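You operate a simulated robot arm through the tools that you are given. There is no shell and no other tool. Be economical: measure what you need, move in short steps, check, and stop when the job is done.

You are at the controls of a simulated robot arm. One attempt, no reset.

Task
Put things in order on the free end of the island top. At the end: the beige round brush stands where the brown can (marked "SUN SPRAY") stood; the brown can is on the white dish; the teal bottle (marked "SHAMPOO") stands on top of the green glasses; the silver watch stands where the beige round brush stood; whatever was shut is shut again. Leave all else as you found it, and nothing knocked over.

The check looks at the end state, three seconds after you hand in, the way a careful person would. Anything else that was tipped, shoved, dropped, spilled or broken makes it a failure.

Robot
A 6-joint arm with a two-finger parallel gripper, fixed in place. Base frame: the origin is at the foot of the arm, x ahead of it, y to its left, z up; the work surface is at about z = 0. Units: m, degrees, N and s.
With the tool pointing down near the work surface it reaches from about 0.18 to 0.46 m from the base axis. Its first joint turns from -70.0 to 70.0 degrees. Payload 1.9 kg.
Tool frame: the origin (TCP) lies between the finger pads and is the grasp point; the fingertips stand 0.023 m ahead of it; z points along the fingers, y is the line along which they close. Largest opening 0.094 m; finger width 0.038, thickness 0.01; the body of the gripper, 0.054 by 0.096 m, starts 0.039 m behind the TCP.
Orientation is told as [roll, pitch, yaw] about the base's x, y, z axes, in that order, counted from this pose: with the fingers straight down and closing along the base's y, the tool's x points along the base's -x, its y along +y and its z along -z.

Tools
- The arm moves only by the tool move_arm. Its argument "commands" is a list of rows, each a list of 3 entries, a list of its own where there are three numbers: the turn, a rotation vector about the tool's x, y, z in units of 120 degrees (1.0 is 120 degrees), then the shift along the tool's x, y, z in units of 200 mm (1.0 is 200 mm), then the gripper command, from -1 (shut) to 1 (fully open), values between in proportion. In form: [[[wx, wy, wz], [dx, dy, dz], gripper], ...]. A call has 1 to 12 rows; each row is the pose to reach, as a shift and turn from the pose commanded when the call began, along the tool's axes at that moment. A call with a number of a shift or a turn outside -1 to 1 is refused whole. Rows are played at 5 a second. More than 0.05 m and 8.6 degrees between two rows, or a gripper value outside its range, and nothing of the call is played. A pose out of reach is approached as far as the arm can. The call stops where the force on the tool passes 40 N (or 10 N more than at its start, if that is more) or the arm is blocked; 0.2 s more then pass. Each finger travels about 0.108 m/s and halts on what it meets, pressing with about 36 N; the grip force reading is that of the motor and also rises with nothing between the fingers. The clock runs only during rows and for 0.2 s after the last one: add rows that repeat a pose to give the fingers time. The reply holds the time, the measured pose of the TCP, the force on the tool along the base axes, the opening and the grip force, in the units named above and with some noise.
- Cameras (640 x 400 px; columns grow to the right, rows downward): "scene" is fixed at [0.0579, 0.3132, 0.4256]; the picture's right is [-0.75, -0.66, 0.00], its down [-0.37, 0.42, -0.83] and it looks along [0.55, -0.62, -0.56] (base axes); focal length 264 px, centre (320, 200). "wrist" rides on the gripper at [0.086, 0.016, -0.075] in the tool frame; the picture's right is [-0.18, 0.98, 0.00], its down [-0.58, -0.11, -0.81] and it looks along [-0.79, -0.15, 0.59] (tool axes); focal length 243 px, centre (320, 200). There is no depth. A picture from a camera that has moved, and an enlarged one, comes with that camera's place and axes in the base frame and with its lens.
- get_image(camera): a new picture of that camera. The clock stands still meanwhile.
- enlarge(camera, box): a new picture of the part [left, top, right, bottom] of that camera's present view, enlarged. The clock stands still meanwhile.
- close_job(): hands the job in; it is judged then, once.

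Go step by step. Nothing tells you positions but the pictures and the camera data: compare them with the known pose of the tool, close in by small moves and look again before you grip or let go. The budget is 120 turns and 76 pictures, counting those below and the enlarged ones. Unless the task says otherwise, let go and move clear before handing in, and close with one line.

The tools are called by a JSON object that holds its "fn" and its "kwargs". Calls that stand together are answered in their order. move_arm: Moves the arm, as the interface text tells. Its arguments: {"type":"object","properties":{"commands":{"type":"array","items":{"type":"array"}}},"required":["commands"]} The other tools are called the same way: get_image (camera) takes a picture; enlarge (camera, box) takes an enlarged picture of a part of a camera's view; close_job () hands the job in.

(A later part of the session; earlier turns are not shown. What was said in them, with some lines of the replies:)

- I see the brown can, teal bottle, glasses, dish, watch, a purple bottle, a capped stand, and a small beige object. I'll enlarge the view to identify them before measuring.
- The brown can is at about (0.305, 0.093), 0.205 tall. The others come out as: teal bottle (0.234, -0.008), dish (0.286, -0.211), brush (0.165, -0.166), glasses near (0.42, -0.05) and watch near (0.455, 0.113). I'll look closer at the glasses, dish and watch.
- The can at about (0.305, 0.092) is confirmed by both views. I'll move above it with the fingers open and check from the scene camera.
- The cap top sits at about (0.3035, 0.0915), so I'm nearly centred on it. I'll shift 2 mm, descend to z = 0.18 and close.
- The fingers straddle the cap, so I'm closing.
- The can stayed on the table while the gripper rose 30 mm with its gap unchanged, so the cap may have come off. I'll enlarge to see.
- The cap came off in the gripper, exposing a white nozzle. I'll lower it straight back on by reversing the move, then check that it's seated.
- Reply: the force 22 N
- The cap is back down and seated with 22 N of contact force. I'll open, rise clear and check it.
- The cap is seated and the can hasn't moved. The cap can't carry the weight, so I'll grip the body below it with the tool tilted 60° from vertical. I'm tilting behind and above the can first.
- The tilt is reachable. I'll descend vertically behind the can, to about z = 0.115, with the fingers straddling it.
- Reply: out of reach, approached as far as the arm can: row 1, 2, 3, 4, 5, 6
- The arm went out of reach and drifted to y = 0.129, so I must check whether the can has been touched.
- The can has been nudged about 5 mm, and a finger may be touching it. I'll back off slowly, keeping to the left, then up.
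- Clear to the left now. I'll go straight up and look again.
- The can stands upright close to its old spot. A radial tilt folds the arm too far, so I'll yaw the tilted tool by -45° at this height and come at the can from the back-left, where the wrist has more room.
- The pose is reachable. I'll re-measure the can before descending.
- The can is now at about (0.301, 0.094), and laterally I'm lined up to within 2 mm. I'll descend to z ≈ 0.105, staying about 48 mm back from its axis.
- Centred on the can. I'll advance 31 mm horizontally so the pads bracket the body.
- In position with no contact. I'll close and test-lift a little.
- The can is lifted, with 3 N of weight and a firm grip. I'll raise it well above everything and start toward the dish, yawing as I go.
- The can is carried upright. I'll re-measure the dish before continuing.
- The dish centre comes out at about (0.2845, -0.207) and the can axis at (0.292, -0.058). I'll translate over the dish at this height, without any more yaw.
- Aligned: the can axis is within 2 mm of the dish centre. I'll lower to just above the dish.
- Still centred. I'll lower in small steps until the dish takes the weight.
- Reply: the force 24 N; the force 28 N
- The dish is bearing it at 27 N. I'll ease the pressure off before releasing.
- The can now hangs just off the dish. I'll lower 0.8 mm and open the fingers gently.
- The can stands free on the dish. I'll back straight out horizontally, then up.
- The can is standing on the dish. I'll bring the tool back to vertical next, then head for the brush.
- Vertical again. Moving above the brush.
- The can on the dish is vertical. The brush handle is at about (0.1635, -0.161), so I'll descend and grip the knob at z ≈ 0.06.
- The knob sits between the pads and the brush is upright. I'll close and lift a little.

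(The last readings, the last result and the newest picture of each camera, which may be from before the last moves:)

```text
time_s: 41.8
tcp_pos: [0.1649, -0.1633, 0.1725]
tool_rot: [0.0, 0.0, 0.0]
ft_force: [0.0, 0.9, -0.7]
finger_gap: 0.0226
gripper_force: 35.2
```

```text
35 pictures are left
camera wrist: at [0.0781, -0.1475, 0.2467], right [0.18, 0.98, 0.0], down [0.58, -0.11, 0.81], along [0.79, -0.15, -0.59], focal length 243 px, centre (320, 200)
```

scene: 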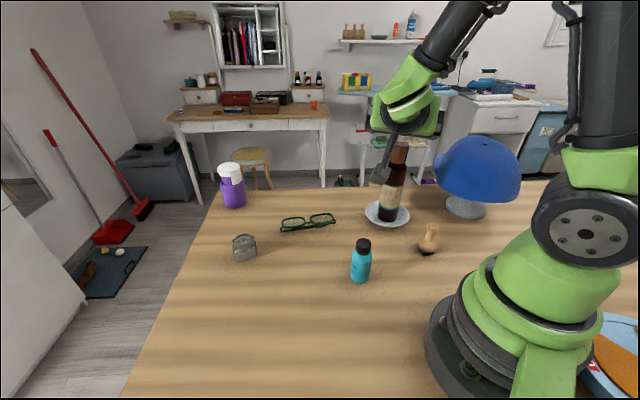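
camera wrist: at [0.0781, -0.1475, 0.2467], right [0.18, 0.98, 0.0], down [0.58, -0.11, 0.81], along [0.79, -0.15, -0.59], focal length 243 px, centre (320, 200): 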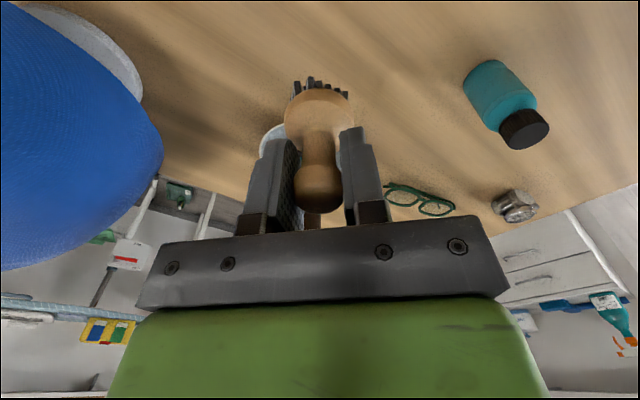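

The brush is held upright. Carrying it high toward the can's old spot at (0.305, 0.092), in two legs.

{"fn": "move_arm", "kwargs": {"commands": [[[0, 0, 0], [-0.05, 0.09, -0.05], -1], [[0, 0, 0], [-0.11, 0.2, -0.1], -1], [[0, 0, 0], [-0.17, 0.31, -0.1], -1], [[0, 0, 0], [-0.23, 0.42, -0.1], -1], [[0, 0, 0], [-0.29, 0.53, -0.1], -1], [[0, 0, 0], [-0.35, 0.635, -0.1], -1], [[0, 0, 0], [-0.35, 0.635, -0.1], -1]]}}

{"fn": "move_arm", "kwargs": {"commands": [[[0, 0, 0], [-0.06, 0.11, 0], -1], [[0, 0, 0], [-0.12, 0.22, 0], -1], [[0, 0, 0], [-0.18, 0.33, 0], -1], [[0, 0, 0], [-0.24, 0.44, 0], -1], [[0, 0, 0], [-0.3, 0.55, 0], -1], [[0, 0, 0], [-0.35, 0.637, 0], -1], [[0, 0, 0], [-0.35, 0.637, 0], -1]]}}

{"fn": "move_arm", "kwargs": {"commands": [[[0, 0, 0], [0, 0, 0.15], -1], [[0, 0, 0], [0, 0, 0.3], -1], [[0, 0, 0], [0, 0, 0.45], -1], [[0, 0, 0], [0, 0, 0.56], -1], [[0, 0, 0], [0, 0, 0.61], -1], [[0, 0, 0], [0, 0, 0.61], -1]]}}

{"fn": "enlarge", "kwargs": {"camera": "scene", "box": [230, 180, 370, 320]}}

```text
time_s: 43.4
tcp_pos: [0.2358, -0.036, 0.1908]
tool_rot: [0.0, -0.1, 0.0]
ft_force: [-0.1, 0.5, -0.5]
finger_gap: 0.0226
gripper_force: 36.1
```

```text
time_s: 45.0
tcp_pos: [0.3056, 0.0878, 0.1926]
tool_rot: [0.0, -0.2, -0.1]
ft_force: [-0.9, 1.1, -1.0]
finger_gap: 0.0224
gripper_force: 36.1
```

```text
time_s: 46.4
tcp_pos: [0.3053, 0.0902, 0.0689]
tool_rot: [0.0, -0.2, 0.0]
ft_force: [0.1, 0.1, -0.3]
finger_gap: 0.0226
gripper_force: 36.0
```

```text
2.86 times, centred on (300, 250) of scene
camera zoom: at [0.0579, 0.3132, 0.4256], right [-0.75, -0.66, 0.0], down [-0.37, 0.42, -0.83], along [0.55, -0.62, -0.56], focal length 753 px, centre (377, 57)
```

zoom: 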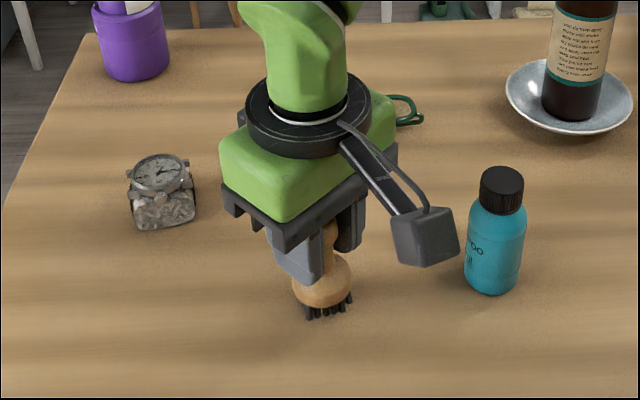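

Hovering about 7 mm above the table at the right spot. Lowering the rest.

{"fn": "move_arm", "kwargs": {"commands": [[[0, 0, 0], [0, 0, 0.015], -1], [[0, 0, 0], [0, 0, 0.028], -1], [[0, 0, 0], [0, 0, 0.034], -1], [[0, 0, 0], [0, 0, 0.034], -1]]}}

```text
time_s: 47.4
tcp_pos: [0.3048, 0.0904, 0.0626]
tool_rot: [0.1, 0.0, 0.0]
ft_force: [-0.3, -1.0, 0.0]
finger_gap: 0.0226
gripper_force: 36.5
```

{"fn": "move_arm", "kwargs": {"commands": [[[0, 0, 0], [0, 0, 0.004], -1], [[0, 0, 0], [0, 0, 0.004], -1]]}}

```text
time_s: 48.0
tcp_pos: [0.3055, 0.0904, 0.0617]
tool_rot: [0.0, 0.0, -0.1]
ft_force: [-4.8, 0.3, 16.5]
finger_gap: 0.0226
gripper_force: 36.5
```

Bristles on the table. I'll back off a hair, open, and rise.

{"fn": "move_arm", "kwargs": {"commands": [[[0, 0, 0], [0, 0, -0.002], -1], [[0, 0, 0], [0, 0, -0.002], 0], [[0, 0, 0], [0, 0, -0.002], 0.6], [[0, 0, 0], [0, 0, -0.002], 0.6], [[0, 0, 0], [0, 0, -0.2], 0.6], [[0, 0, 0], [0, 0, -0.4], 0.6], [[0, 0, 0], [0, 0, -0.6], 0.8], [[0, 0, 0], [0, 0, -0.8], 1], [[0, 0, 0], [0, 0, -0.8], 1]]}}

{"fn": "get_image", "kwargs": {"camera": "scene"}}

{"fn": "get_image", "kwargs": {"camera": "wrist"}}

```text
time_s: 50.0
tcp_pos: [0.3039, 0.0925, 0.2225]
tool_rot: [0.0, 0.0, 0.0]
ft_force: [0.2, -0.1, -0.5]
finger_gap: 0.0942
gripper_force: 0.0
```

```text
33 pictures are left
```

scene: 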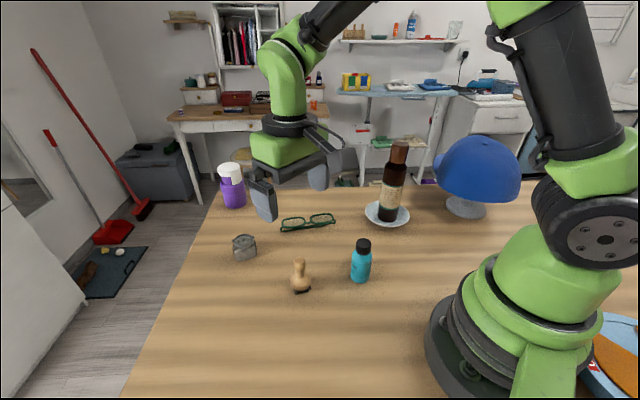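

```text
32 pictures are left
camera wrist: at [0.2152, 0.1087, 0.2978], right [0.18, 0.98, 0.0], down [0.58, -0.11, 0.81], along [0.79, -0.15, -0.59], focal length 243 px, centre (320, 200)
```

wrist: 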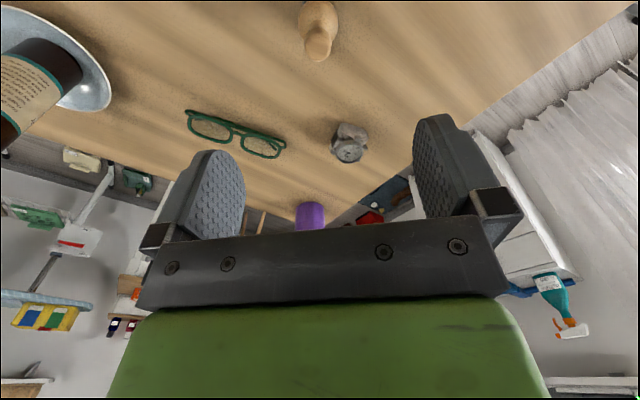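

The brush stands where the can was. Next, a close look at the watch from both cameras.

{"fn": "enlarge", "kwargs": {"camera": "wrist", "box": [310, 100, 390, 180]}}

{"fn": "enlarge", "kwargs": {"camera": "scene", "box": [215, 215, 275, 275]}}

```text
5.00 times, centred on (350, 140) of wrist
camera zoom: at [0.2152, 0.1087, 0.2978], right [0.18, 0.98, 0.0], down [0.58, -0.11, 0.81], along [0.79, -0.15, -0.59], focal length 1213 px, centre (170, 500)
```

zoom: 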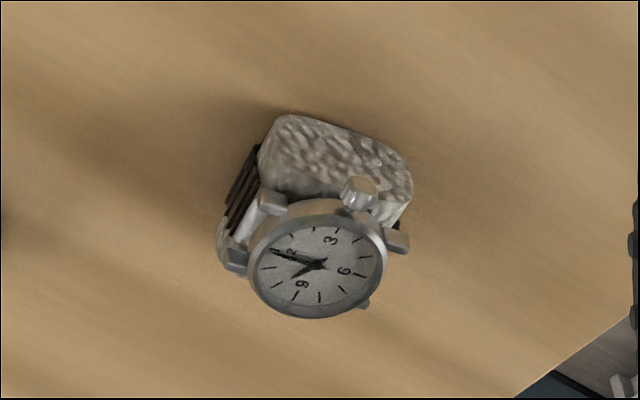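

```text
6.67 times, centred on (245, 245) of scene
camera zoom: at [0.0579, 0.3132, 0.4256], right [-0.75, -0.66, 0.0], down [-0.37, 0.42, -0.83], along [0.55, -0.62, -0.56], focal length 1758 px, centre (820, -100)
```

zoom: 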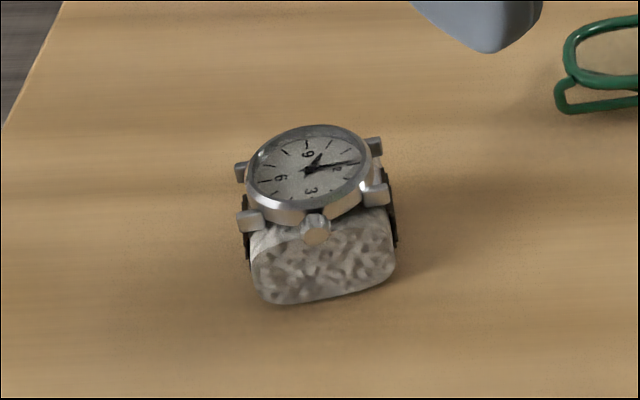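

The watch sits on a small block with its strap round it, centred about (0.4635, 0.105) and 35 mm high. It's rotated so its strap sides face azimuth 51°. I'll yaw the tool -38.5° and tilt it 15° outward for reach, then approach.

{"fn": "move_arm", "kwargs": {"commands": [[[0, 0, 0.06], [0, 0, 0], 1], [[0, 0, 0.12], [0, 0, 0], 1], [[0, 0, 0.18], [0, 0, 0], 1], [[0, 0, 0.24], [0, 0, 0], 1], [[0, 0, 0.29], [0, 0, 0], 1], [[0, 0, 0.321], [0, 0, 0], 1], [[0, 0, 0.321], [0, 0, 0], 1]]}}

{"fn": "move_arm", "kwargs": {"commands": [[[0, -0.0625, 0], [-0.09, 0.09, 0], 1], [[0, -0.125, 0], [-0.19, 0.18, 0.05], 1], [[0, -0.125, 0], [-0.29, 0.275, 0.12], 1], [[0, -0.125, 0], [-0.39, 0.37, 0.22], 1], [[0, -0.125, 0], [-0.49, 0.46, 0.35], 1], [[0, -0.125, 0], [-0.582, 0.55, 0.5], 1], [[0, -0.125, 0], [-0.582, 0.55, 0.5], 1]]}}

{"fn": "get_image", "kwargs": {"camera": "wrist"}}

{"fn": "enlarge", "kwargs": {"camera": "scene", "box": [180, 160, 320, 300]}}

```text
time_s: 51.6
tcp_pos: [0.3039, 0.0904, 0.2229]
tool_rot: [0.0, -0.1, -38.6]
ft_force: [0.5, 0.2, -0.8]
finger_gap: 0.0941
gripper_force: 0.1
```

```text
time_s: 53.2
tcp_pos: [0.4645, 0.1045, 0.1202]
tool_rot: [-0.1, -15.0, -38.5]
ft_force: [0.0, 0.8, -0.2]
finger_gap: 0.094
gripper_force: 0.0
```

```text
29 pictures are left
camera wrist: at [0.3944, 0.1809, 0.1704], right [0.75, 0.66, 0.05], down [0.21, -0.3, 0.93], along [0.63, -0.69, -0.37], focal length 243 px, centre (320, 200)
```

wrist: 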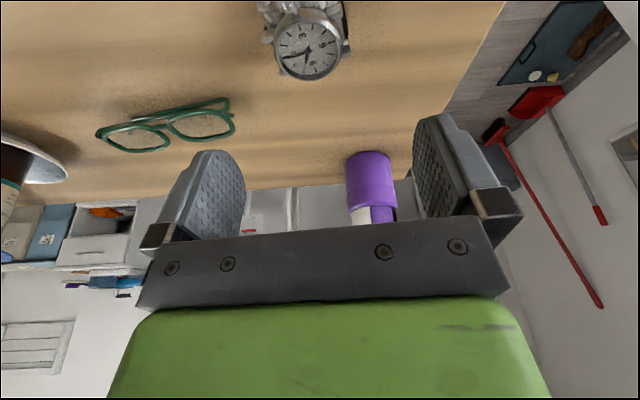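

```text
2.86 times, centred on (250, 230) of scene
camera zoom: at [0.0579, 0.3132, 0.4256], right [-0.75, -0.66, 0.0], down [-0.37, 0.42, -0.83], along [0.55, -0.62, -0.56], focal length 753 px, centre (520, 114)
```

zoom: 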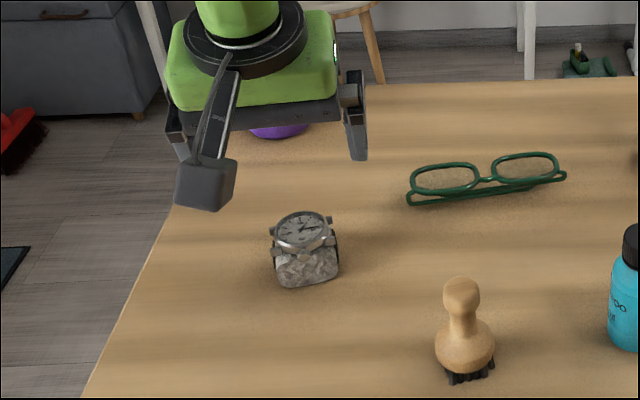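

Reached, and the watch is centred at about (0.461, 0.1045). I'll descend to just above the table and look before gripping.

{"fn": "move_arm", "kwargs": {"commands": [[[0, 0, 0], [0.05, -0.009, 0.15], 1], [[0, 0, 0], [0.09, -0.009, 0.29], 1], [[0, 0, 0], [0.11, -0.009, 0.37], 1], [[0, 0, 0], [0.122, -0.009, 0.416], 1], [[0, 0, 0], [0.122, -0.009, 0.416], 1]]}}

{"fn": "get_image", "kwargs": {"camera": "wrist"}}

{"fn": "enlarge", "kwargs": {"camera": "scene", "box": [200, 180, 300, 280]}}

```text
time_s: 54.4
tcp_pos: [0.4621, 0.103, 0.0344]
tool_rot: [-0.1, -15.1, -38.7]
ft_force: [0.4, 0.5, 0.4]
finger_gap: 0.0941
gripper_force: 0.1
```

```text
27 pictures are left
camera wrist: at [0.3912, 0.1803, 0.0831], right [0.75, 0.66, 0.05], down [0.21, -0.3, 0.93], along [0.63, -0.69, -0.37], focal length 243 px, centre (320, 200)
```

wrist: 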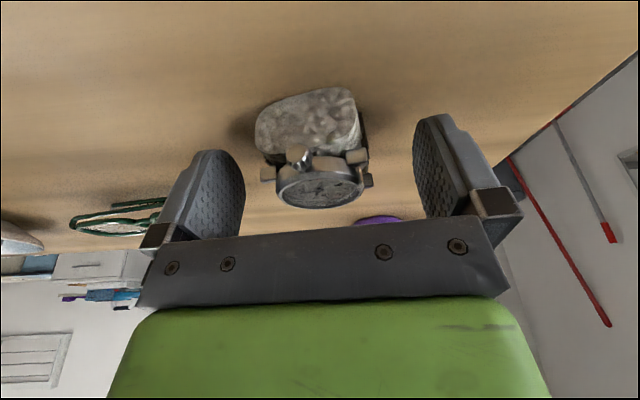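

```text
4.00 times, centred on (250, 230) of scene
camera zoom: at [0.0579, 0.3132, 0.4256], right [-0.75, -0.66, 0.0], down [-0.37, 0.42, -0.83], along [0.55, -0.62, -0.56], focal length 1055 px, centre (600, 80)
```

zoom: 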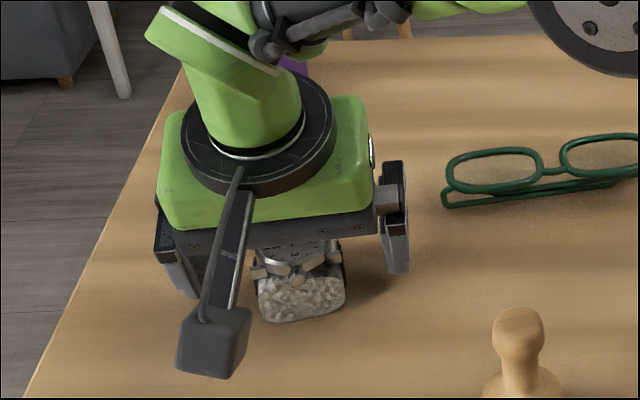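

The watch is centred between the pads. Closing and lifting slightly.

{"fn": "move_arm", "kwargs": {"commands": [[[0, 0, 0], [0.002, 0, 0.01], 0.4], [[0, 0, 0], [0.002, 0, 0.01], 0.1], [[0, 0, 0], [0.002, 0, 0.01], -0.3], [[0, 0, 0], [0.002, 0, 0.01], -1], [[0, 0, 0], [0.002, 0, 0.01], -1]]}}

{"fn": "move_arm", "kwargs": {"commands": [[[0, 0, 0], [-0.013, 0, -0.048], -1], [[0, 0, 0], [-0.04, 0, -0.145], -1], [[0, 0, 0], [-0.04, 0, -0.145], -1]]}}

{"fn": "get_image", "kwargs": {"camera": "wrist"}}

```text
time_s: 55.6
tcp_pos: [0.461, 0.1047, 0.0324]
tool_rot: [0.1, -15.2, -38.6]
ft_force: [-2.1, -1.4, 4.7]
finger_gap: 0.0475
gripper_force: 36.3
```

```text
time_s: 56.4
tcp_pos: [0.4611, 0.1034, 0.0617]
tool_rot: [0.0, -15.0, -38.6]
ft_force: [-0.2, -0.3, -1.5]
finger_gap: 0.0474
gripper_force: 35.6
```

```text
25 pictures are left
camera wrist: at [0.3899, 0.1808, 0.1113], right [0.75, 0.66, 0.05], down [0.21, -0.3, 0.93], along [0.63, -0.69, -0.37], focal length 243 px, centre (320, 200)
```

wrist: 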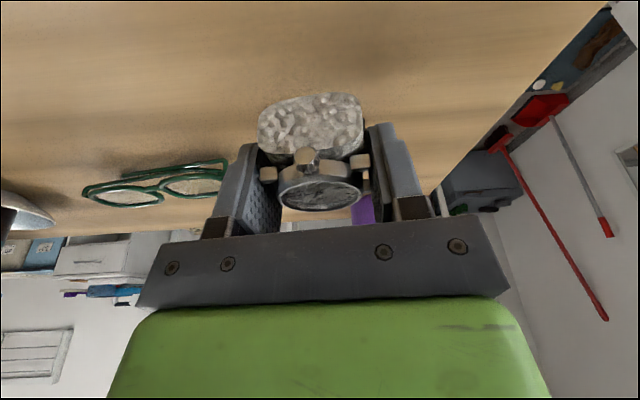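

The watch, strap and block came up as one piece. I'll carry it high toward the brush's old spot while yawing, leg one.

{"fn": "move_arm", "kwargs": {"commands": [[[0.0083, 0, 0.031], [-0.037, -0.049, -0.169], -1], [[0.0166, 0, 0.062], [-0.0655, -0.147, -0.34], -1], [[0.0249, 0, 0.093], [-0.086, -0.295, -0.513], -1], [[0.0332, 0, 0.124], [-0.0895, -0.442, -0.62], -1], [[0.0415, 0, 0.155], [-0.0836, -0.589, -0.693], -1], [[0.0498, 0, 0.186], [-0.06, -0.7365, -0.699], -1], [[0.0581, 0, 0.217], [-0.036, -0.884, -0.706], -1], [[0.0664, 0, 0.2475], [-0.02, -0.982, -0.71], -1], [[0.0664, 0, 0.2475], [-0.02, -0.982, -0.71], -1]]}}

{"fn": "get_image", "kwargs": {"camera": "scene"}}

```text
time_s: 58.4
tcp_pos: [0.3143, -0.0284, 0.1999]
tool_rot: [0.2, -15.0, -69.4]
ft_force: [0.0, -0.1, -1.1]
finger_gap: 0.0476
gripper_force: 36.9
```

```text
24 pictures are left
```

scene: 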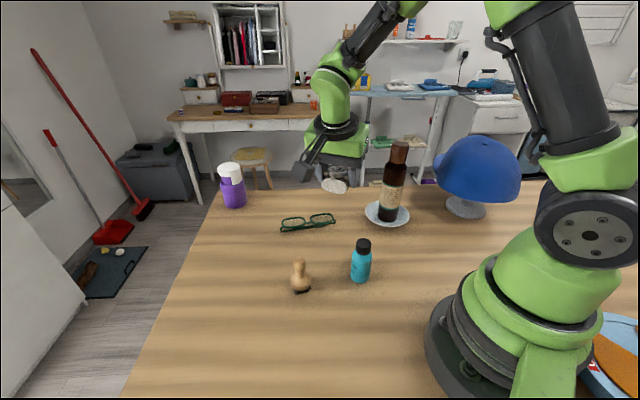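

Leg two: over the brush's old spot at (0.165, -0.1625).

{"fn": "move_arm", "kwargs": {"commands": [[[0.0083, 0, 0.031], [-0.044, -0.117, 0.012], -1], [[0.0166, 0, 0.062], [-0.088, -0.2335, 0.0235], -1], [[0.0249, 0, 0.093], [-0.132, -0.35, 0.035], -1], [[0.0332, 0, 0.124], [-0.1755, -0.467, 0.047], -1], [[0.0415, 0, 0.155], [-0.219, -0.584, 0.059], -1], [[0.0498, 0, 0.186], [-0.263, -0.7, 0.07], -1], [[0.0581, 0, 0.217], [-0.307, -0.817, 0.082], -1], [[0.0664, 0, 0.2475], [-0.351, -0.934, 0.094], -1], [[0.0664, 0, 0.2475], [-0.351, -0.934, 0.094], -1]]}}

{"fn": "get_image", "kwargs": {"camera": "scene"}}

```text
time_s: 60.4
tcp_pos: [0.1637, -0.1632, 0.1999]
tool_rot: [0.1, -15.1, -100.0]
ft_force: [-0.6, 0.9, -1.5]
finger_gap: 0.0475
gripper_force: 36.2
```

```text
23 pictures are left
```

scene: 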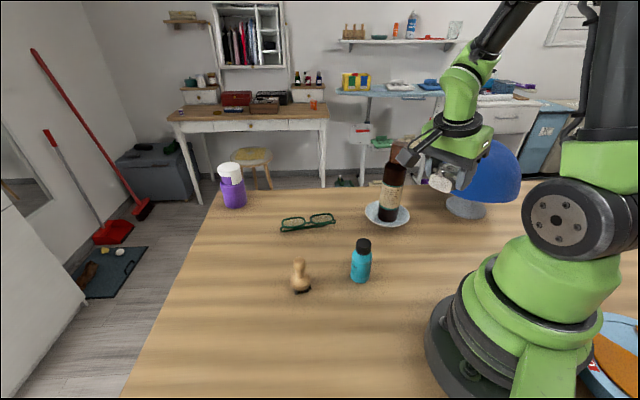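

Positioned. I'll descend to about 8 mm above touch-down.

{"fn": "move_arm", "kwargs": {"commands": [[[0, 0, 0], [0.045, 0, 0.17], -1], [[0, 0, 0], [0.09, 0, 0.34], -1], [[0, 0, 0], [0.135, 0, 0.5], -1], [[0, 0, 0], [0.175, 0, 0.65], -1], [[0, 0, 0], [0.205, 0, 0.763], -1], [[0, 0, 0], [0.205, 0, 0.763], -1]]}}

{"fn": "enlarge", "kwargs": {"camera": "scene", "box": [370, 180, 490, 300]}}

```text
time_s: 61.8
tcp_pos: [0.186, -0.1801, 0.0624]
tool_rot: [-0.2, -15.0, -100.1]
ft_force: [0.8, -0.5, -1.9]
finger_gap: 0.0474
gripper_force: 36.2
out of reach, approached as far as the arm can: row 4, 5, 6
```

```text
3.33 times, centred on (430, 240) of scene
camera zoom: at [0.0579, 0.3132, 0.4256], right [-0.75, -0.66, 0.0], down [-0.37, 0.42, -0.83], along [0.55, -0.62, -0.56], focal length 879 px, centre (-47, 67)
```

zoom: 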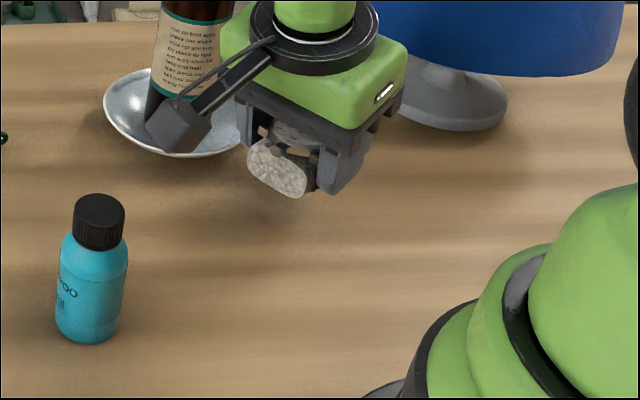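

That pose is too folded, and the watch drifted outward to (0.186, -0.180), though it's still held clear of the table. I'll rise and yaw a further 50° so the hand leans away from the base.

{"fn": "move_arm", "kwargs": {"commands": [[[0, 0, 0], [-0.04, 0, -0.15], -1], [[0, 0, 0], [-0.08, 0, -0.3], -1], [[0, 0, 0], [-0.1166, 0, -0.435], -1], [[0, 0, 0], [-0.1166, 0, -0.435], -1]]}}

{"fn": "move_arm", "kwargs": {"commands": [[[0.0154, 0, 0.0575], [0.009, -0.0176, -0.002], -1], [[0.0309, 0, 0.115], [0.018, -0.035, -0.005], -1], [[0.0463, 0, 0.1725], [0.027, -0.053, -0.007], -1], [[0.0617, 0, 0.23], [0.036, -0.07, -0.01], -1], [[0.0771, 0, 0.2875], [0.045, -0.088, -0.012], -1], [[0.0926, 0, 0.345], [0.054, -0.105, -0.015], -1], [[0.108, 0, 0.4025], [0.0625, -0.123, -0.017], -1], [[0.108, 0, 0.4025], [0.0625, -0.123, -0.017], -1]]}}

{"fn": "get_image", "kwargs": {"camera": "scene"}}

```text
time_s: 62.8
tcp_pos: [0.1838, -0.1779, 0.1526]
tool_rot: [0.1, -15.1, -100.1]
ft_force: [-0.5, -0.9, -1.9]
finger_gap: 0.0476
gripper_force: 36.3
```

```text
time_s: 64.6
tcp_pos: [0.1636, -0.1623, 0.1498]
tool_rot: [0.0, -15.1, -150.2]
ft_force: [-0.3, -0.4, -1.7]
finger_gap: 0.0475
gripper_force: 36.2
```

```text
21 pictures are left
```

scene: 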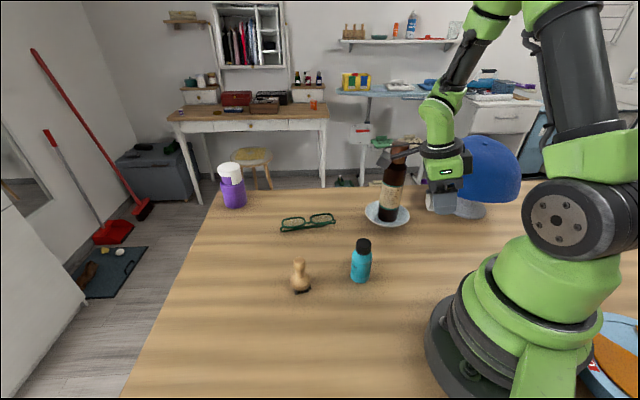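

Reachable now. Descending to z ≈ 0.04.

{"fn": "move_arm", "kwargs": {"commands": [[[0, 0, 0], [0.04, 0, 0.15], -1], [[0, 0, 0], [0.08, 0, 0.3], -1], [[0, 0, 0], [0.115, 0, 0.43], -1], [[0, 0, 0], [0.1425, 0, 0.531], -1], [[0, 0, 0], [0.1425, 0, 0.531], -1]]}}

{"fn": "enlarge", "kwargs": {"camera": "scene", "box": [370, 180, 490, 300]}}

```text
time_s: 65.8
tcp_pos: [0.1666, -0.1653, 0.0441]
tool_rot: [-0.1, -15.0, -150.0]
ft_force: [0.0, -0.1, -0.3]
finger_gap: 0.0474
gripper_force: 36.0
out of reach, approached as far as the arm can: row 4, 5
```

```text
3.33 times, centred on (430, 240) of scene
camera zoom: at [0.0579, 0.3132, 0.4256], right [-0.75, -0.66, 0.0], down [-0.37, 0.42, -0.83], along [0.55, -0.62, -0.56], focal length 879 px, centre (-47, 67)
```

zoom: 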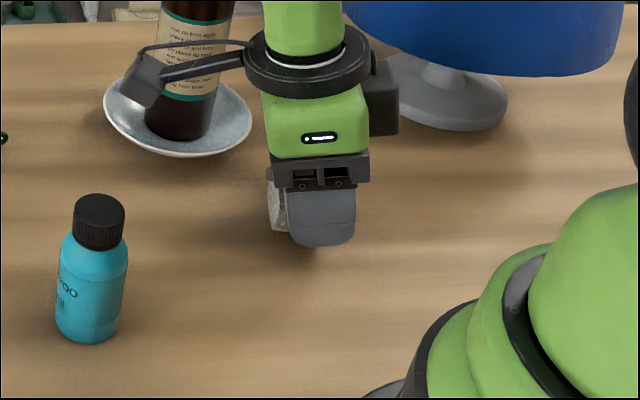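

The spot is only just out of reach at this height: the watch is at (0.1666, -0.1653) and about 12 mm up. I'll go down with a deliberate 6 mm outward shift, still on the brush's footprint.

{"fn": "move_arm", "kwargs": {"commands": [[[0, 0, 0], [0.01, 0.015, 0.015], -1], [[0, 0, 0], [0.022, 0.03, 0.036], -1], [[0, 0, 0], [0.022, 0.03, 0.036], -1]]}}

```text
time_s: 66.6
tcp_pos: [0.172, -0.1691, 0.0344]
tool_rot: [0.1, -15.0, -150.1]
ft_force: [1.2, 0.5, -2.5]
finger_gap: 0.0476
gripper_force: 36.1
```

{"fn": "move_arm", "kwargs": {"commands": [[[0, 0, 0], [0.002, 0, 0.0072], -1], [[0, 0, 0], [0.002, 0, 0.0072], -1]]}}

```text
time_s: 67.2
tcp_pos: [0.1728, -0.1679, 0.0341]
tool_rot: [0.1, -15.0, -150.0]
ft_force: [0.3, -0.5, -2.2]
finger_gap: 0.0474
gripper_force: 36.4
```

{"fn": "move_arm", "kwargs": {"commands": [[[0, 0, 0], [0.0013, 0, 0.005], -1], [[0, 0, 0], [0.0013, 0, 0.005], -1]]}}

{"fn": "enlarge", "kwargs": {"camera": "scene", "box": [390, 200, 470, 280]}}

```text
time_s: 67.8
tcp_pos: [0.1731, -0.1674, 0.0342]
tool_rot: [0.0, -15.0, -150.0]
ft_force: [-0.1, 0.7, -1.3]
finger_gap: 0.0474
gripper_force: 36.2
```

```text
5.00 times, centred on (430, 240) of scene
camera zoom: at [0.0579, 0.3132, 0.4256], right [-0.75, -0.66, 0.0], down [-0.37, 0.42, -0.83], along [0.55, -0.62, -0.56], focal length 1318 px, centre (-230, 0)
```

zoom: 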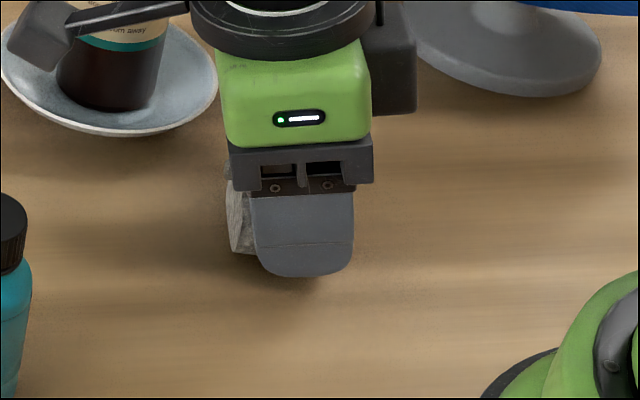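

{"fn": "move_arm", "kwargs": {"commands": [[[0, 0, 0], [0.002, 0, 0.0072], -1], [[0, 0, 0], [0.002, 0, 0.0072], -1]]}}

```text
time_s: 68.4
tcp_pos: [0.1744, -0.1686, 0.0317]
tool_rot: [-0.1, -14.9, -150.0]
ft_force: [-1.6, 3.7, 4.8]
finger_gap: 0.0474
gripper_force: 36.0
```

The watch touches the table. Releasing and backing out along the finger axis.

{"fn": "move_arm", "kwargs": {"commands": [[[0, 0, 0], [0, 0, 0], 0.1], [[0, 0, 0], [0, 0, 0], 0.4], [[0, 0, 0], [0, 0, 0], 0.7], [[0, 0, 0], [0, 0, 0], 0.7], [[0, 0, 0], [0, 0, -0.1], 0.7], [[0, 0, 0], [0, 0, -0.3], 0.7], [[0, 0, 0], [0, 0, -0.5], 0.7], [[0, 0, 0], [0, 0, -0.7], 1], [[0, 0, 0], [0, 0, -0.9], 1], [[0, 0, 0], [0, 0, -0.9], 1]]}}

{"fn": "enlarge", "kwargs": {"camera": "scene", "box": [340, 180, 480, 290]}}

```text
time_s: 70.6
tcp_pos: [0.2142, -0.1447, 0.2047]
tool_rot: [0.1, -15.0, -150.1]
ft_force: [-0.1, -0.2, -0.8]
finger_gap: 0.0941
gripper_force: 0.1
```

```text
3.64 times, centred on (410, 235) of scene
camera zoom: at [0.0579, 0.3132, 0.4256], right [-0.75, -0.66, 0.0], down [-0.37, 0.42, -0.83], along [0.55, -0.62, -0.56], focal length 959 px, centre (-7, 73)
```

zoom: 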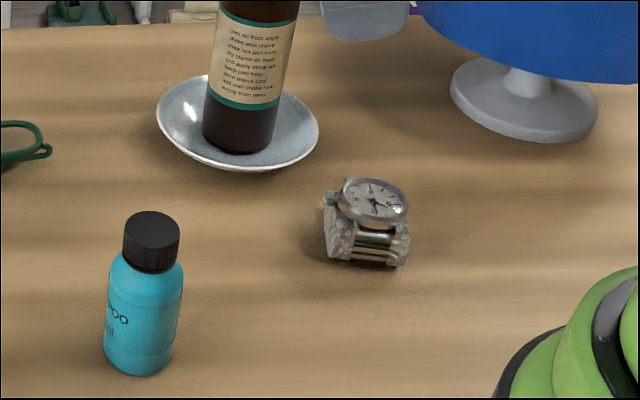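

The watch stands upright on the brush's old spot. Now I'll straighten the tool and swing yaw back to 0 for the teal bottle.

{"fn": "move_arm", "kwargs": {"commands": [[[0, 0.06, 0], [-0.03, 0, -0.12], 1], [[0, 0.125, 0], [-0.0777, 0, -0.29], 1], [[0, 0.125, 0], [-0.0777, 0, -0.29], 1]]}}

{"fn": "move_arm", "kwargs": {"commands": [[[0, 0, -0.07], [0, 0, 0], 1], [[0, 0, -0.14], [0, 0, 0], 1], [[0, 0, -0.21], [0, 0, 0], 1], [[0, 0, -0.28], [0, 0, 0], 1], [[0, 0, -0.35], [0, 0, 0], 1], [[0, 0, -0.42], [0, 0, 0], 1], [[0, 0, -0.49], [0, 0, 0], 1], [[0, 0, -0.56], [0, 0, 0], 1], [[0, 0, -0.625], [0, 0, 0], 1], [[0, 0, -0.625], [0, 0, 0], 1]]}}

{"fn": "move_arm", "kwargs": {"commands": [[[0, 0, -0.07], [0, 0, 0], 1], [[0, 0, -0.14], [0, 0, 0], 1], [[0, 0, -0.21], [0, 0, 0], 1], [[0, 0, -0.28], [0, 0, 0], 1], [[0, 0, -0.35], [0, 0, 0], 1], [[0, 0, -0.42], [0, 0, 0], 1], [[0, 0, -0.49], [0, 0, 0], 1], [[0, 0, -0.56], [0, 0, 0], 1], [[0, 0, -0.625], [0, 0, 0], 1], [[0, 0, -0.625], [0, 0, 0], 1]]}}

```text
time_s: 71.4
tcp_pos: [0.2127, -0.1434, 0.2659]
tool_rot: [0.0, 0.1, -150.1]
ft_force: [-0.1, -0.4, -0.4]
finger_gap: 0.0938
gripper_force: 0.0
```

```text
time_s: 73.6
tcp_pos: [0.213, -0.1433, 0.265]
tool_rot: [0.1, 0.0, -74.8]
ft_force: [-0.4, 0.3, -0.2]
finger_gap: 0.094
gripper_force: 0.1
```

```text
time_s: 75.8
tcp_pos: [0.214, -0.1433, 0.2643]
tool_rot: [-0.1, 0.0, 0.0]
ft_force: [-1.1, -0.5, 0.7]
finger_gap: 0.0939
gripper_force: 0.1
```

Next I'll take a good look down on the glasses to find the support point and their height.

{"fn": "move_arm", "kwargs": {"commands": [[[0, 0, 0], [-0.05, 0.2, 0], 1], [[0, 0, 0], [-0.25, 0.315, 0], 1], [[0, 0, 0], [-0.45, 0.315, 0], 1], [[0, 0, 0], [-0.65, 0.315, 0.1], 1], [[0, 0, 0], [-0.78, 0.315, 0.25], 1], [[0, 0, 0], [-0.78, 0.315, 0.25], 1]]}}

{"fn": "enlarge", "kwargs": {"camera": "wrist", "box": [240, 0, 440, 160]}}

{"fn": "enlarge", "kwargs": {"camera": "scene", "box": [270, 190, 350, 250]}}

```text
time_s: 77.2
tcp_pos: [0.3702, -0.0849, 0.2136]
tool_rot: [0.0, 0.0, -0.1]
ft_force: [0.8, 0.6, 0.5]
finger_gap: 0.0943
gripper_force: 0.0
```

```text
2.50 times, centred on (340, 80) of wrist
camera zoom: at [0.2832, -0.0683, 0.2877], right [0.19, 0.98, 0.0], down [0.58, -0.11, 0.81], along [0.79, -0.15, -0.59], focal length 606 px, centre (270, 500)
```

zoom: 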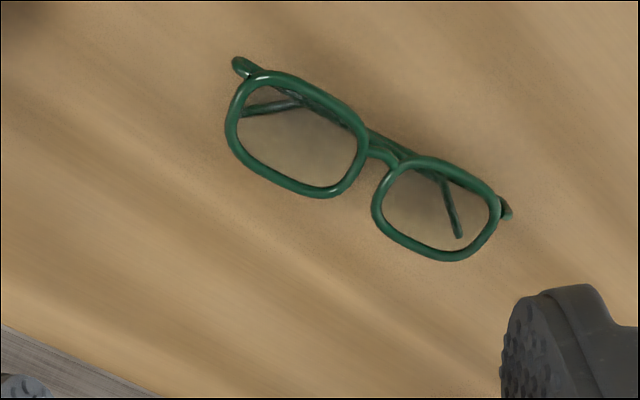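

```text
6.67 times, centred on (310, 220) of scene
camera zoom: at [0.0579, 0.3132, 0.4256], right [-0.75, -0.66, 0.0], down [-0.37, 0.42, -0.83], along [0.55, -0.62, -0.56], focal length 1758 px, centre (387, 67)
```

zoom: 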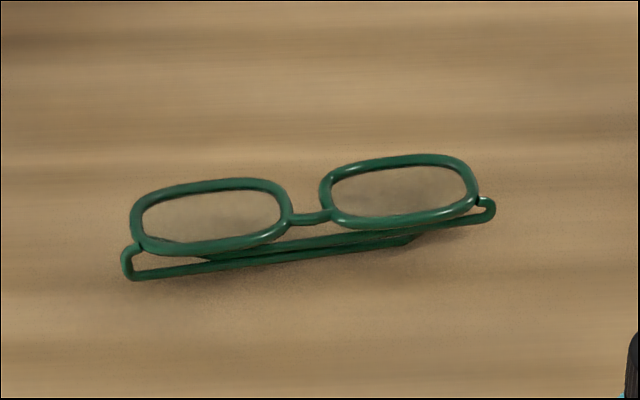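

The glasses lie folded, front up and nearly flat, about 17 mm high, with the bridge at about (0.4115, -0.0445). That is where the bottle should be centred. Now over to the teal bottle.

{"fn": "move_arm", "kwargs": {"commands": [[[0, 0, 0], [0.17, 0.1, 0], 1], [[0, 0, 0], [0.34, 0.19, 0], 1], [[0, 0, 0], [0.51, 0.29, 0.03], 1], [[0, 0, 0], [0.6775, 0.3825, 0.065], 1], [[0, 0, 0], [0.6775, 0.3825, 0.065], 1]]}}

{"fn": "get_image", "kwargs": {"camera": "wrist"}}

```text
time_s: 78.4
tcp_pos: [0.2332, -0.0059, 0.2023]
tool_rot: [-0.1, -0.1, -0.1]
ft_force: [-1.0, 1.2, 0.7]
finger_gap: 0.0939
gripper_force: 0.1
```

```text
15 pictures are left
camera wrist: at [0.1467, 0.0098, 0.2782], right [0.19, 0.98, 0.0], down [0.58, -0.11, 0.81], along [0.79, -0.15, -0.59], focal length 243 px, centre (320, 200)
```

wrist: 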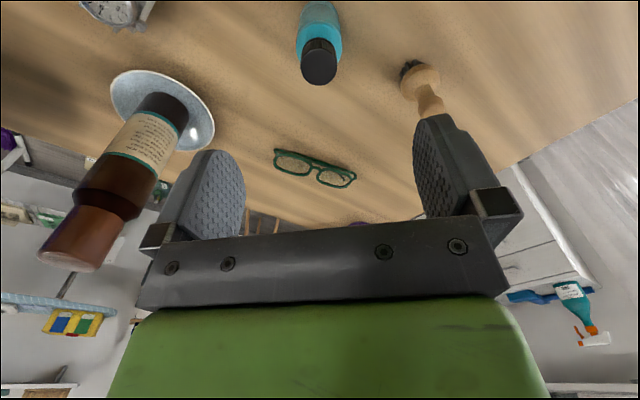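

The bottle is at about (0.232, -0.007), right below me. I'll descend so the pads reach the body below its cap.

{"fn": "move_arm", "kwargs": {"commands": [[[0, 0, 0], [0.004, -0.004, 0.2], 1], [[0, 0, 0], [0.004, -0.004, 0.4], 1], [[0, 0, 0], [0.004, -0.004, 0.55], 1], [[0, 0, 0], [0.004, -0.004, 0.65], 1], [[0, 0, 0], [0.004, -0.004, 0.7], 1], [[0, 0, 0], [0.004, -0.004, 0.7], 1]]}}

{"fn": "enlarge", "kwargs": {"camera": "scene", "box": [310, 200, 410, 300]}}

```text
time_s: 79.8
tcp_pos: [0.2349, -0.0068, 0.0623]
tool_rot: [-0.1, -0.1, -0.1]
ft_force: [0.9, 0.4, -0.1]
finger_gap: 0.0938
gripper_force: 0.0
```

```text
4.00 times, centred on (360, 250) of scene
camera zoom: at [0.0579, 0.3132, 0.4256], right [-0.75, -0.66, 0.0], down [-0.37, 0.42, -0.83], along [0.55, -0.62, -0.56], focal length 1055 px, centre (160, 0)
```

zoom: 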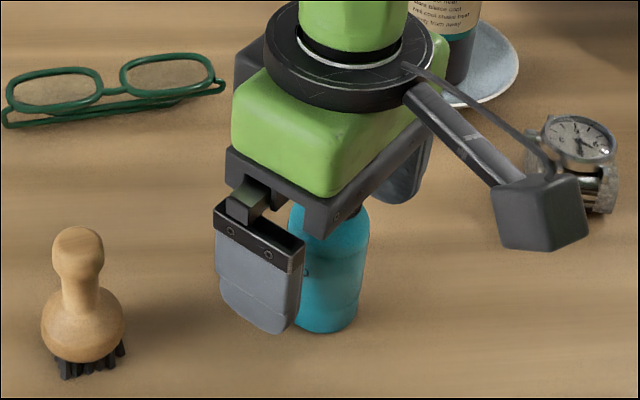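

Good. 2 mm lower, then close and lift a little.

{"fn": "move_arm", "kwargs": {"commands": [[[0, 0, 0], [0.003, 0, 0.012], 0.3], [[0, 0, 0], [0.003, 0, 0.012], -0.1], [[0, 0, 0], [0.003, 0, 0.012], -1], [[0, 0, 0], [0.003, 0, 0.012], -1], [[0, 0, 0], [0.003, 0, 0.012], -1]]}}

{"fn": "move_arm", "kwargs": {"commands": [[[0, 0, 0], [0, 0, -0.1], -1], [[0, 0, 0], [0, 0, -0.2], -1], [[0, 0, 0], [0, 0, -0.4], -1], [[0, 0, 0], [0, 0, -0.55], -1], [[0, 0, 0], [0, 0, -0.55], -1]]}}

{"fn": "enlarge", "kwargs": {"camera": "scene", "box": [310, 160, 410, 300]}}

```text
time_s: 81.0
tcp_pos: [0.233, -0.0061, 0.0601]
tool_rot: [0.1, -0.1, -0.1]
ft_force: [-0.4, 0.0, -0.2]
finger_gap: 0.0367
gripper_force: 35.7
```

```text
time_s: 82.2
tcp_pos: [0.2337, -0.0081, 0.1695]
tool_rot: [0.0, 0.1, -0.1]
ft_force: [-0.7, 1.1, -1.0]
finger_gap: 0.0367
gripper_force: 36.3
```

```text
2.86 times, centred on (360, 230) of scene
camera zoom: at [0.0579, 0.3132, 0.4256], right [-0.75, -0.66, 0.0], down [-0.37, 0.42, -0.83], along [0.55, -0.62, -0.56], focal length 753 px, centre (206, 114)
```

zoom: 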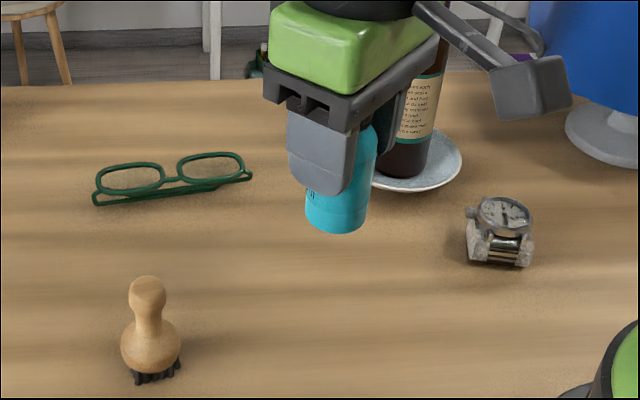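

The bottle is held. Carrying it over the glasses' bridge.

{"fn": "move_arm", "kwargs": {"commands": [[[0, 0, 0], [-0.15, -0.032, 0], -1], [[0, 0, 0], [-0.3, -0.063, 0], -1], [[0, 0, 0], [-0.45, -0.095, 0], -1], [[0, 0, 0], [-0.6, -0.127, 0], -1], [[0, 0, 0], [-0.75, -0.158, 0], -1], [[0, 0, 0], [-0.9, -0.19, 0.1], -1], [[0, 0, 0], [-0.9, -0.19, 0.25], -1], [[0, 0, 0], [-0.9, -0.19, 0.35], -1], [[0, 0, 0], [-0.9, -0.19, 0.35], -1]]}}

{"fn": "get_image", "kwargs": {"camera": "wrist"}}

{"fn": "enlarge", "kwargs": {"camera": "scene", "box": [270, 160, 360, 250]}}

```text
time_s: 84.2
tcp_pos: [0.4126, -0.0458, 0.1004]
tool_rot: [0.1, 0.0, -0.1]
ft_force: [0.2, 0.0, -0.6]
finger_gap: 0.0366
gripper_force: 35.9
```

```text
12 pictures are left
camera wrist: at [0.326, -0.0278, 0.1756], right [0.19, 0.98, 0.0], down [0.58, -0.11, 0.81], along [0.79, -0.15, -0.59], focal length 243 px, centre (320, 200)
```

wrist: 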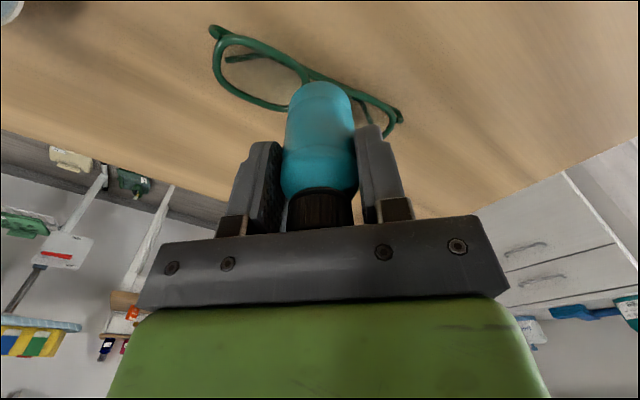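

```text
4.44 times, centred on (315, 205) of scene
camera zoom: at [0.0579, 0.3132, 0.4256], right [-0.75, -0.66, 0.0], down [-0.37, 0.42, -0.83], along [0.55, -0.62, -0.56], focal length 1172 px, centre (342, 178)
```

zoom: 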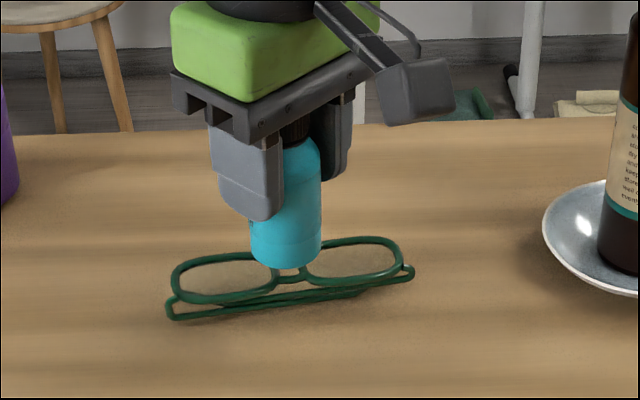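

The bridge lies about 4 mm further to -y than my axis. I'll correct that and lower in small steps until contact.

{"fn": "move_arm", "kwargs": {"commands": [[[0, 0, 0], [-0.005, -0.02, 0], -1], [[0, 0, 0], [-0.005, -0.02, 0.04], -1], [[0, 0, 0], [-0.005, -0.02, 0.08], -1], [[0, 0, 0], [-0.005, -0.02, 0.08], -1]]}}

{"fn": "enlarge", "kwargs": {"camera": "scene", "box": [280, 190, 340, 250]}}

```text
time_s: 85.2
tcp_pos: [0.4149, -0.0473, 0.0851]
tool_rot: [0.1, -0.2, -0.1]
ft_force: [-3.8, -0.9, 19.9]
finger_gap: 0.0366
gripper_force: 36.3
```

```text
6.67 times, centred on (310, 220) of scene
camera zoom: at [0.0578, 0.3132, 0.4257], right [-0.75, -0.66, 0.0], down [-0.37, 0.42, -0.83], along [0.55, -0.62, -0.56], focal length 1758 px, centre (387, 67)
```

zoom: 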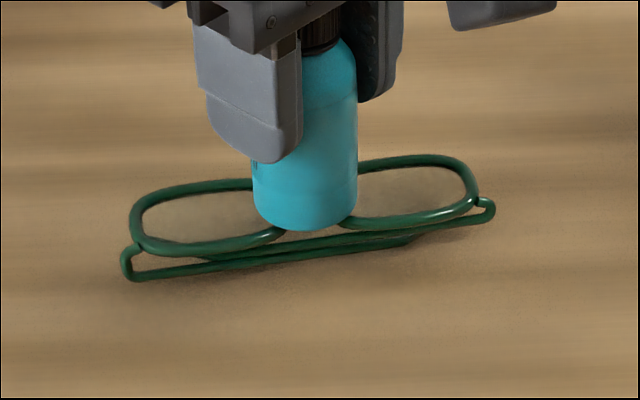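

The bottle has touched at bottom height ≈ 25 mm, with 20 N, and the glasses haven't moved. I'll ease the pressure and check the contact from the wrist side before releasing.

{"fn": "move_arm", "kwargs": {"commands": [[[0, 0, 0], [0, 0, -0.006], -1], [[0, 0, 0], [0, 0, -0.006], -1]]}}

{"fn": "enlarge", "kwargs": {"camera": "wrist", "box": [190, 10, 430, 170]}}

```text
time_s: 85.8
tcp_pos: [0.4153, -0.0484, 0.0856]
tool_rot: [0.0, -0.1, -0.1]
ft_force: [1.4, 2.1, 20.8]
finger_gap: 0.0368
gripper_force: 35.8
```

```text
2.50 times, centred on (310, 90) of wrist
camera zoom: at [0.3282, -0.0318, 0.1594], right [0.18, 0.98, 0.0], down [0.58, -0.11, 0.81], along [0.79, -0.15, -0.59], focal length 606 px, centre (345, 475)
```

zoom: 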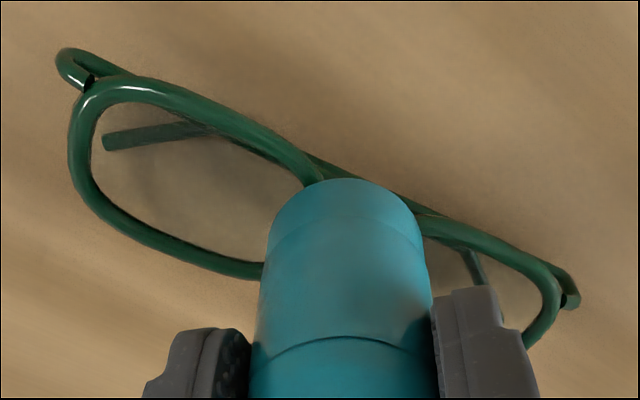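

From this side the bottle straddles the bridge, centred laterally and covering both inner rims. I'll relieve the remaining contact force.

{"fn": "move_arm", "kwargs": {"commands": [[[0, 0, 0], [0, 0, -0.006], -1], [[0, 0, 0], [0, 0, -0.006], -1]]}}

```text
time_s: 86.4
tcp_pos: [0.4137, -0.0485, 0.0857]
tool_rot: [0.0, 0.1, 0.0]
ft_force: [3.2, -0.5, 7.4]
finger_gap: 0.0366
gripper_force: 35.9
```

{"fn": "move_arm", "kwargs": {"commands": [[[0, 0, 0], [0, 0, -0.003], -1], [[0, 0, 0], [0, 0, -0.003], -1]]}}

```text
time_s: 87.0
tcp_pos: [0.4141, -0.0466, 0.0856]
tool_rot: [-0.1, 0.1, -0.1]
ft_force: [-0.6, -0.3, -0.5]
finger_gap: 0.0364
gripper_force: 35.3
```

Just resting now. I'll open slightly so the fingers stay as guards, and check that it stands.

{"fn": "move_arm", "kwargs": {"commands": [[[0, 0, 0], [0, 0, 0], -0.15], [[0, 0, 0], [0, 0, 0], -0.1], [[0, 0, 0], [0, 0, 0], 0.0], [[0, 0, 0], [0, 0, 0], 0.1], [[0, 0, 0], [0, 0, 0], 0.1], [[0, 0, 0], [0, 0, 0], 0.1]]}}

{"fn": "enlarge", "kwargs": {"camera": "scene", "box": [280, 190, 340, 250]}}

{"fn": "enlarge", "kwargs": {"camera": "wrist", "box": [190, 10, 430, 230]}}

```text
time_s: 88.4
tcp_pos: [0.4157, -0.0472, 0.0866]
tool_rot: [-0.1, 0.0, -0.1]
ft_force: [0.8, 0.2, -0.1]
finger_gap: 0.0518
gripper_force: 0.0
```

```text
6.67 times, centred on (310, 220) of scene
camera zoom: at [0.0579, 0.3132, 0.4256], right [-0.75, -0.66, 0.0], down [-0.37, 0.42, -0.83], along [0.55, -0.62, -0.56], focal length 1758 px, centre (387, 67)
```

zoom: 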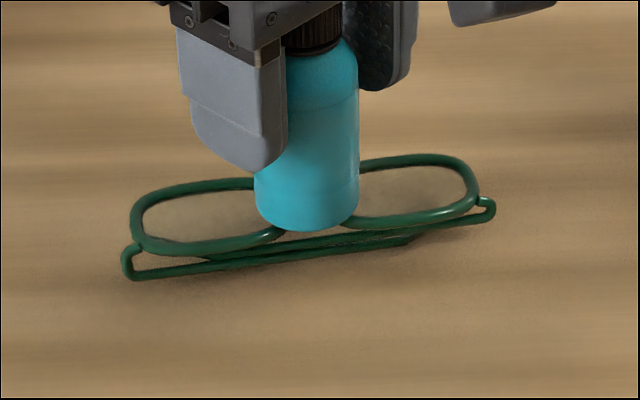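

```text
1.82 times, centred on (310, 120) of wrist
camera zoom: at [0.3278, -0.0313, 0.1609], right [0.19, 0.98, 0.0], down [0.58, -0.11, 0.81], along [0.79, -0.15, -0.59], focal length 441 px, centre (338, 346)
```

zoom: 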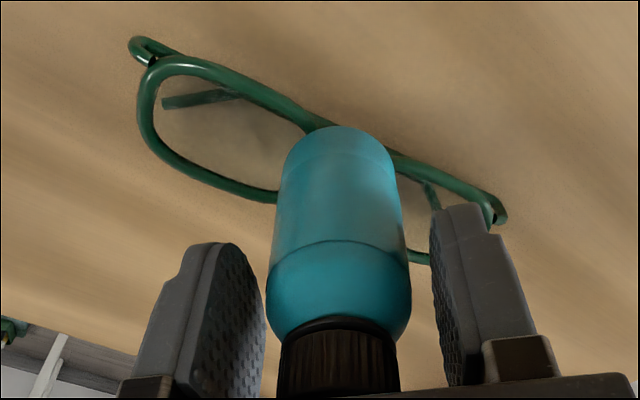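

The bottle stands upright, with the fingers clear on both sides. I'll open fully, rise straight up and check again.

{"fn": "move_arm", "kwargs": {"commands": [[[0, 0, 0], [0, 0, 0], 0.5], [[0, 0, 0], [0, 0, 0], 0.9], [[0, 0, 0], [0, 0, 0], 0.9], [[0, 0, 0], [0, 0, -0.1], 0.9], [[0, 0, 0], [0, 0, -0.25], 0.9], [[0, 0, 0], [0, 0, -0.45], 0.9], [[0, 0, 0], [0, 0, -0.6], 0.9], [[0, 0, 0], [0.15, 0, -0.7], 0.9], [[0, 0, 0], [0.35, 0, -0.7], 0.9], [[0, 0, 0], [0.5, 0, -0.7], 0.9], [[0, 0, 0], [0.5, 0, -0.7], 0.9]]}}

{"fn": "get_image", "kwargs": {"camera": "scene"}}

{"fn": "enlarge", "kwargs": {"camera": "scene", "box": [270, 170, 370, 270]}}

```text
time_s: 90.8
tcp_pos: [0.3142, -0.0475, 0.2277]
tool_rot: [0.0, -0.1, -0.1]
ft_force: [0.0, -0.1, -0.2]
finger_gap: 0.0895
gripper_force: 0.0
```

```text
6 pictures are left
```

scene: 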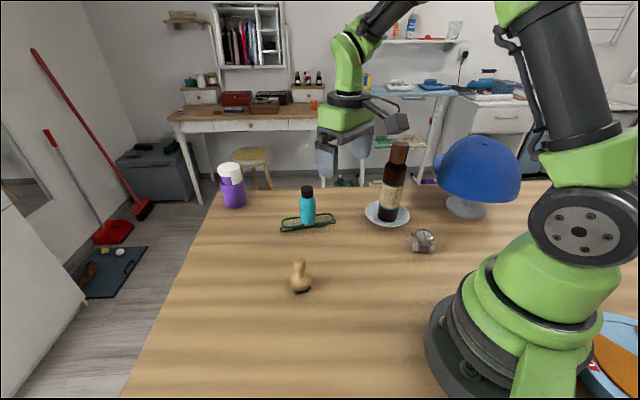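

```text
4.00 times, centred on (320, 220) of scene
camera zoom: at [0.0579, 0.3132, 0.4256], right [-0.75, -0.66, 0.0], down [-0.37, 0.42, -0.83], along [0.55, -0.62, -0.56], focal length 1055 px, centre (320, 120)
```

zoom: 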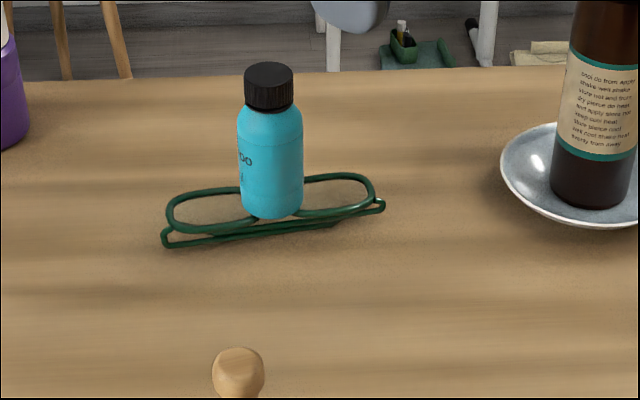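

Everything is in place. One last check that the can's cap is fully shut and the watch sits properly.

{"fn": "enlarge", "kwargs": {"camera": "scene", "box": [350, 130, 450, 260]}}

```text
3.08 times, centred on (400, 195) of scene
camera zoom: at [0.0579, 0.3132, 0.4256], right [-0.75, -0.66, 0.0], down [-0.37, 0.42, -0.83], along [0.55, -0.62, -0.56], focal length 811 px, centre (74, 215)
```

zoom: 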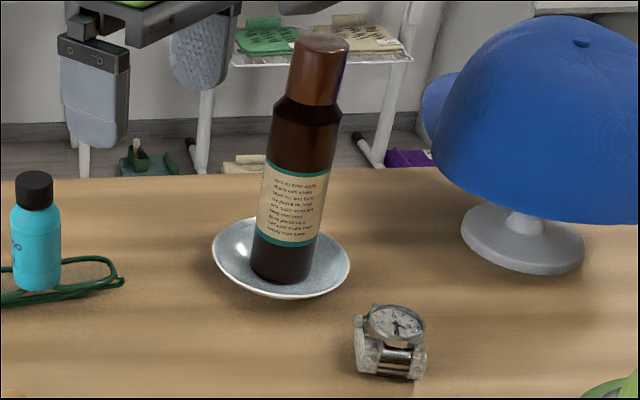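

The cap is seated on the can, everything stands upright, and the arm is clear, so I'm handing in.

{"fn": "close_job", "kwargs": {}}

```text
The job is handed in.
```

The job is handed in: the brush stands on the can's old spot, the can is on the dish, the bottle is on the glasses, and the watch is within about 1 cm of where the brush stood; the can's cap came off during my first grip, and I pressed it back on.
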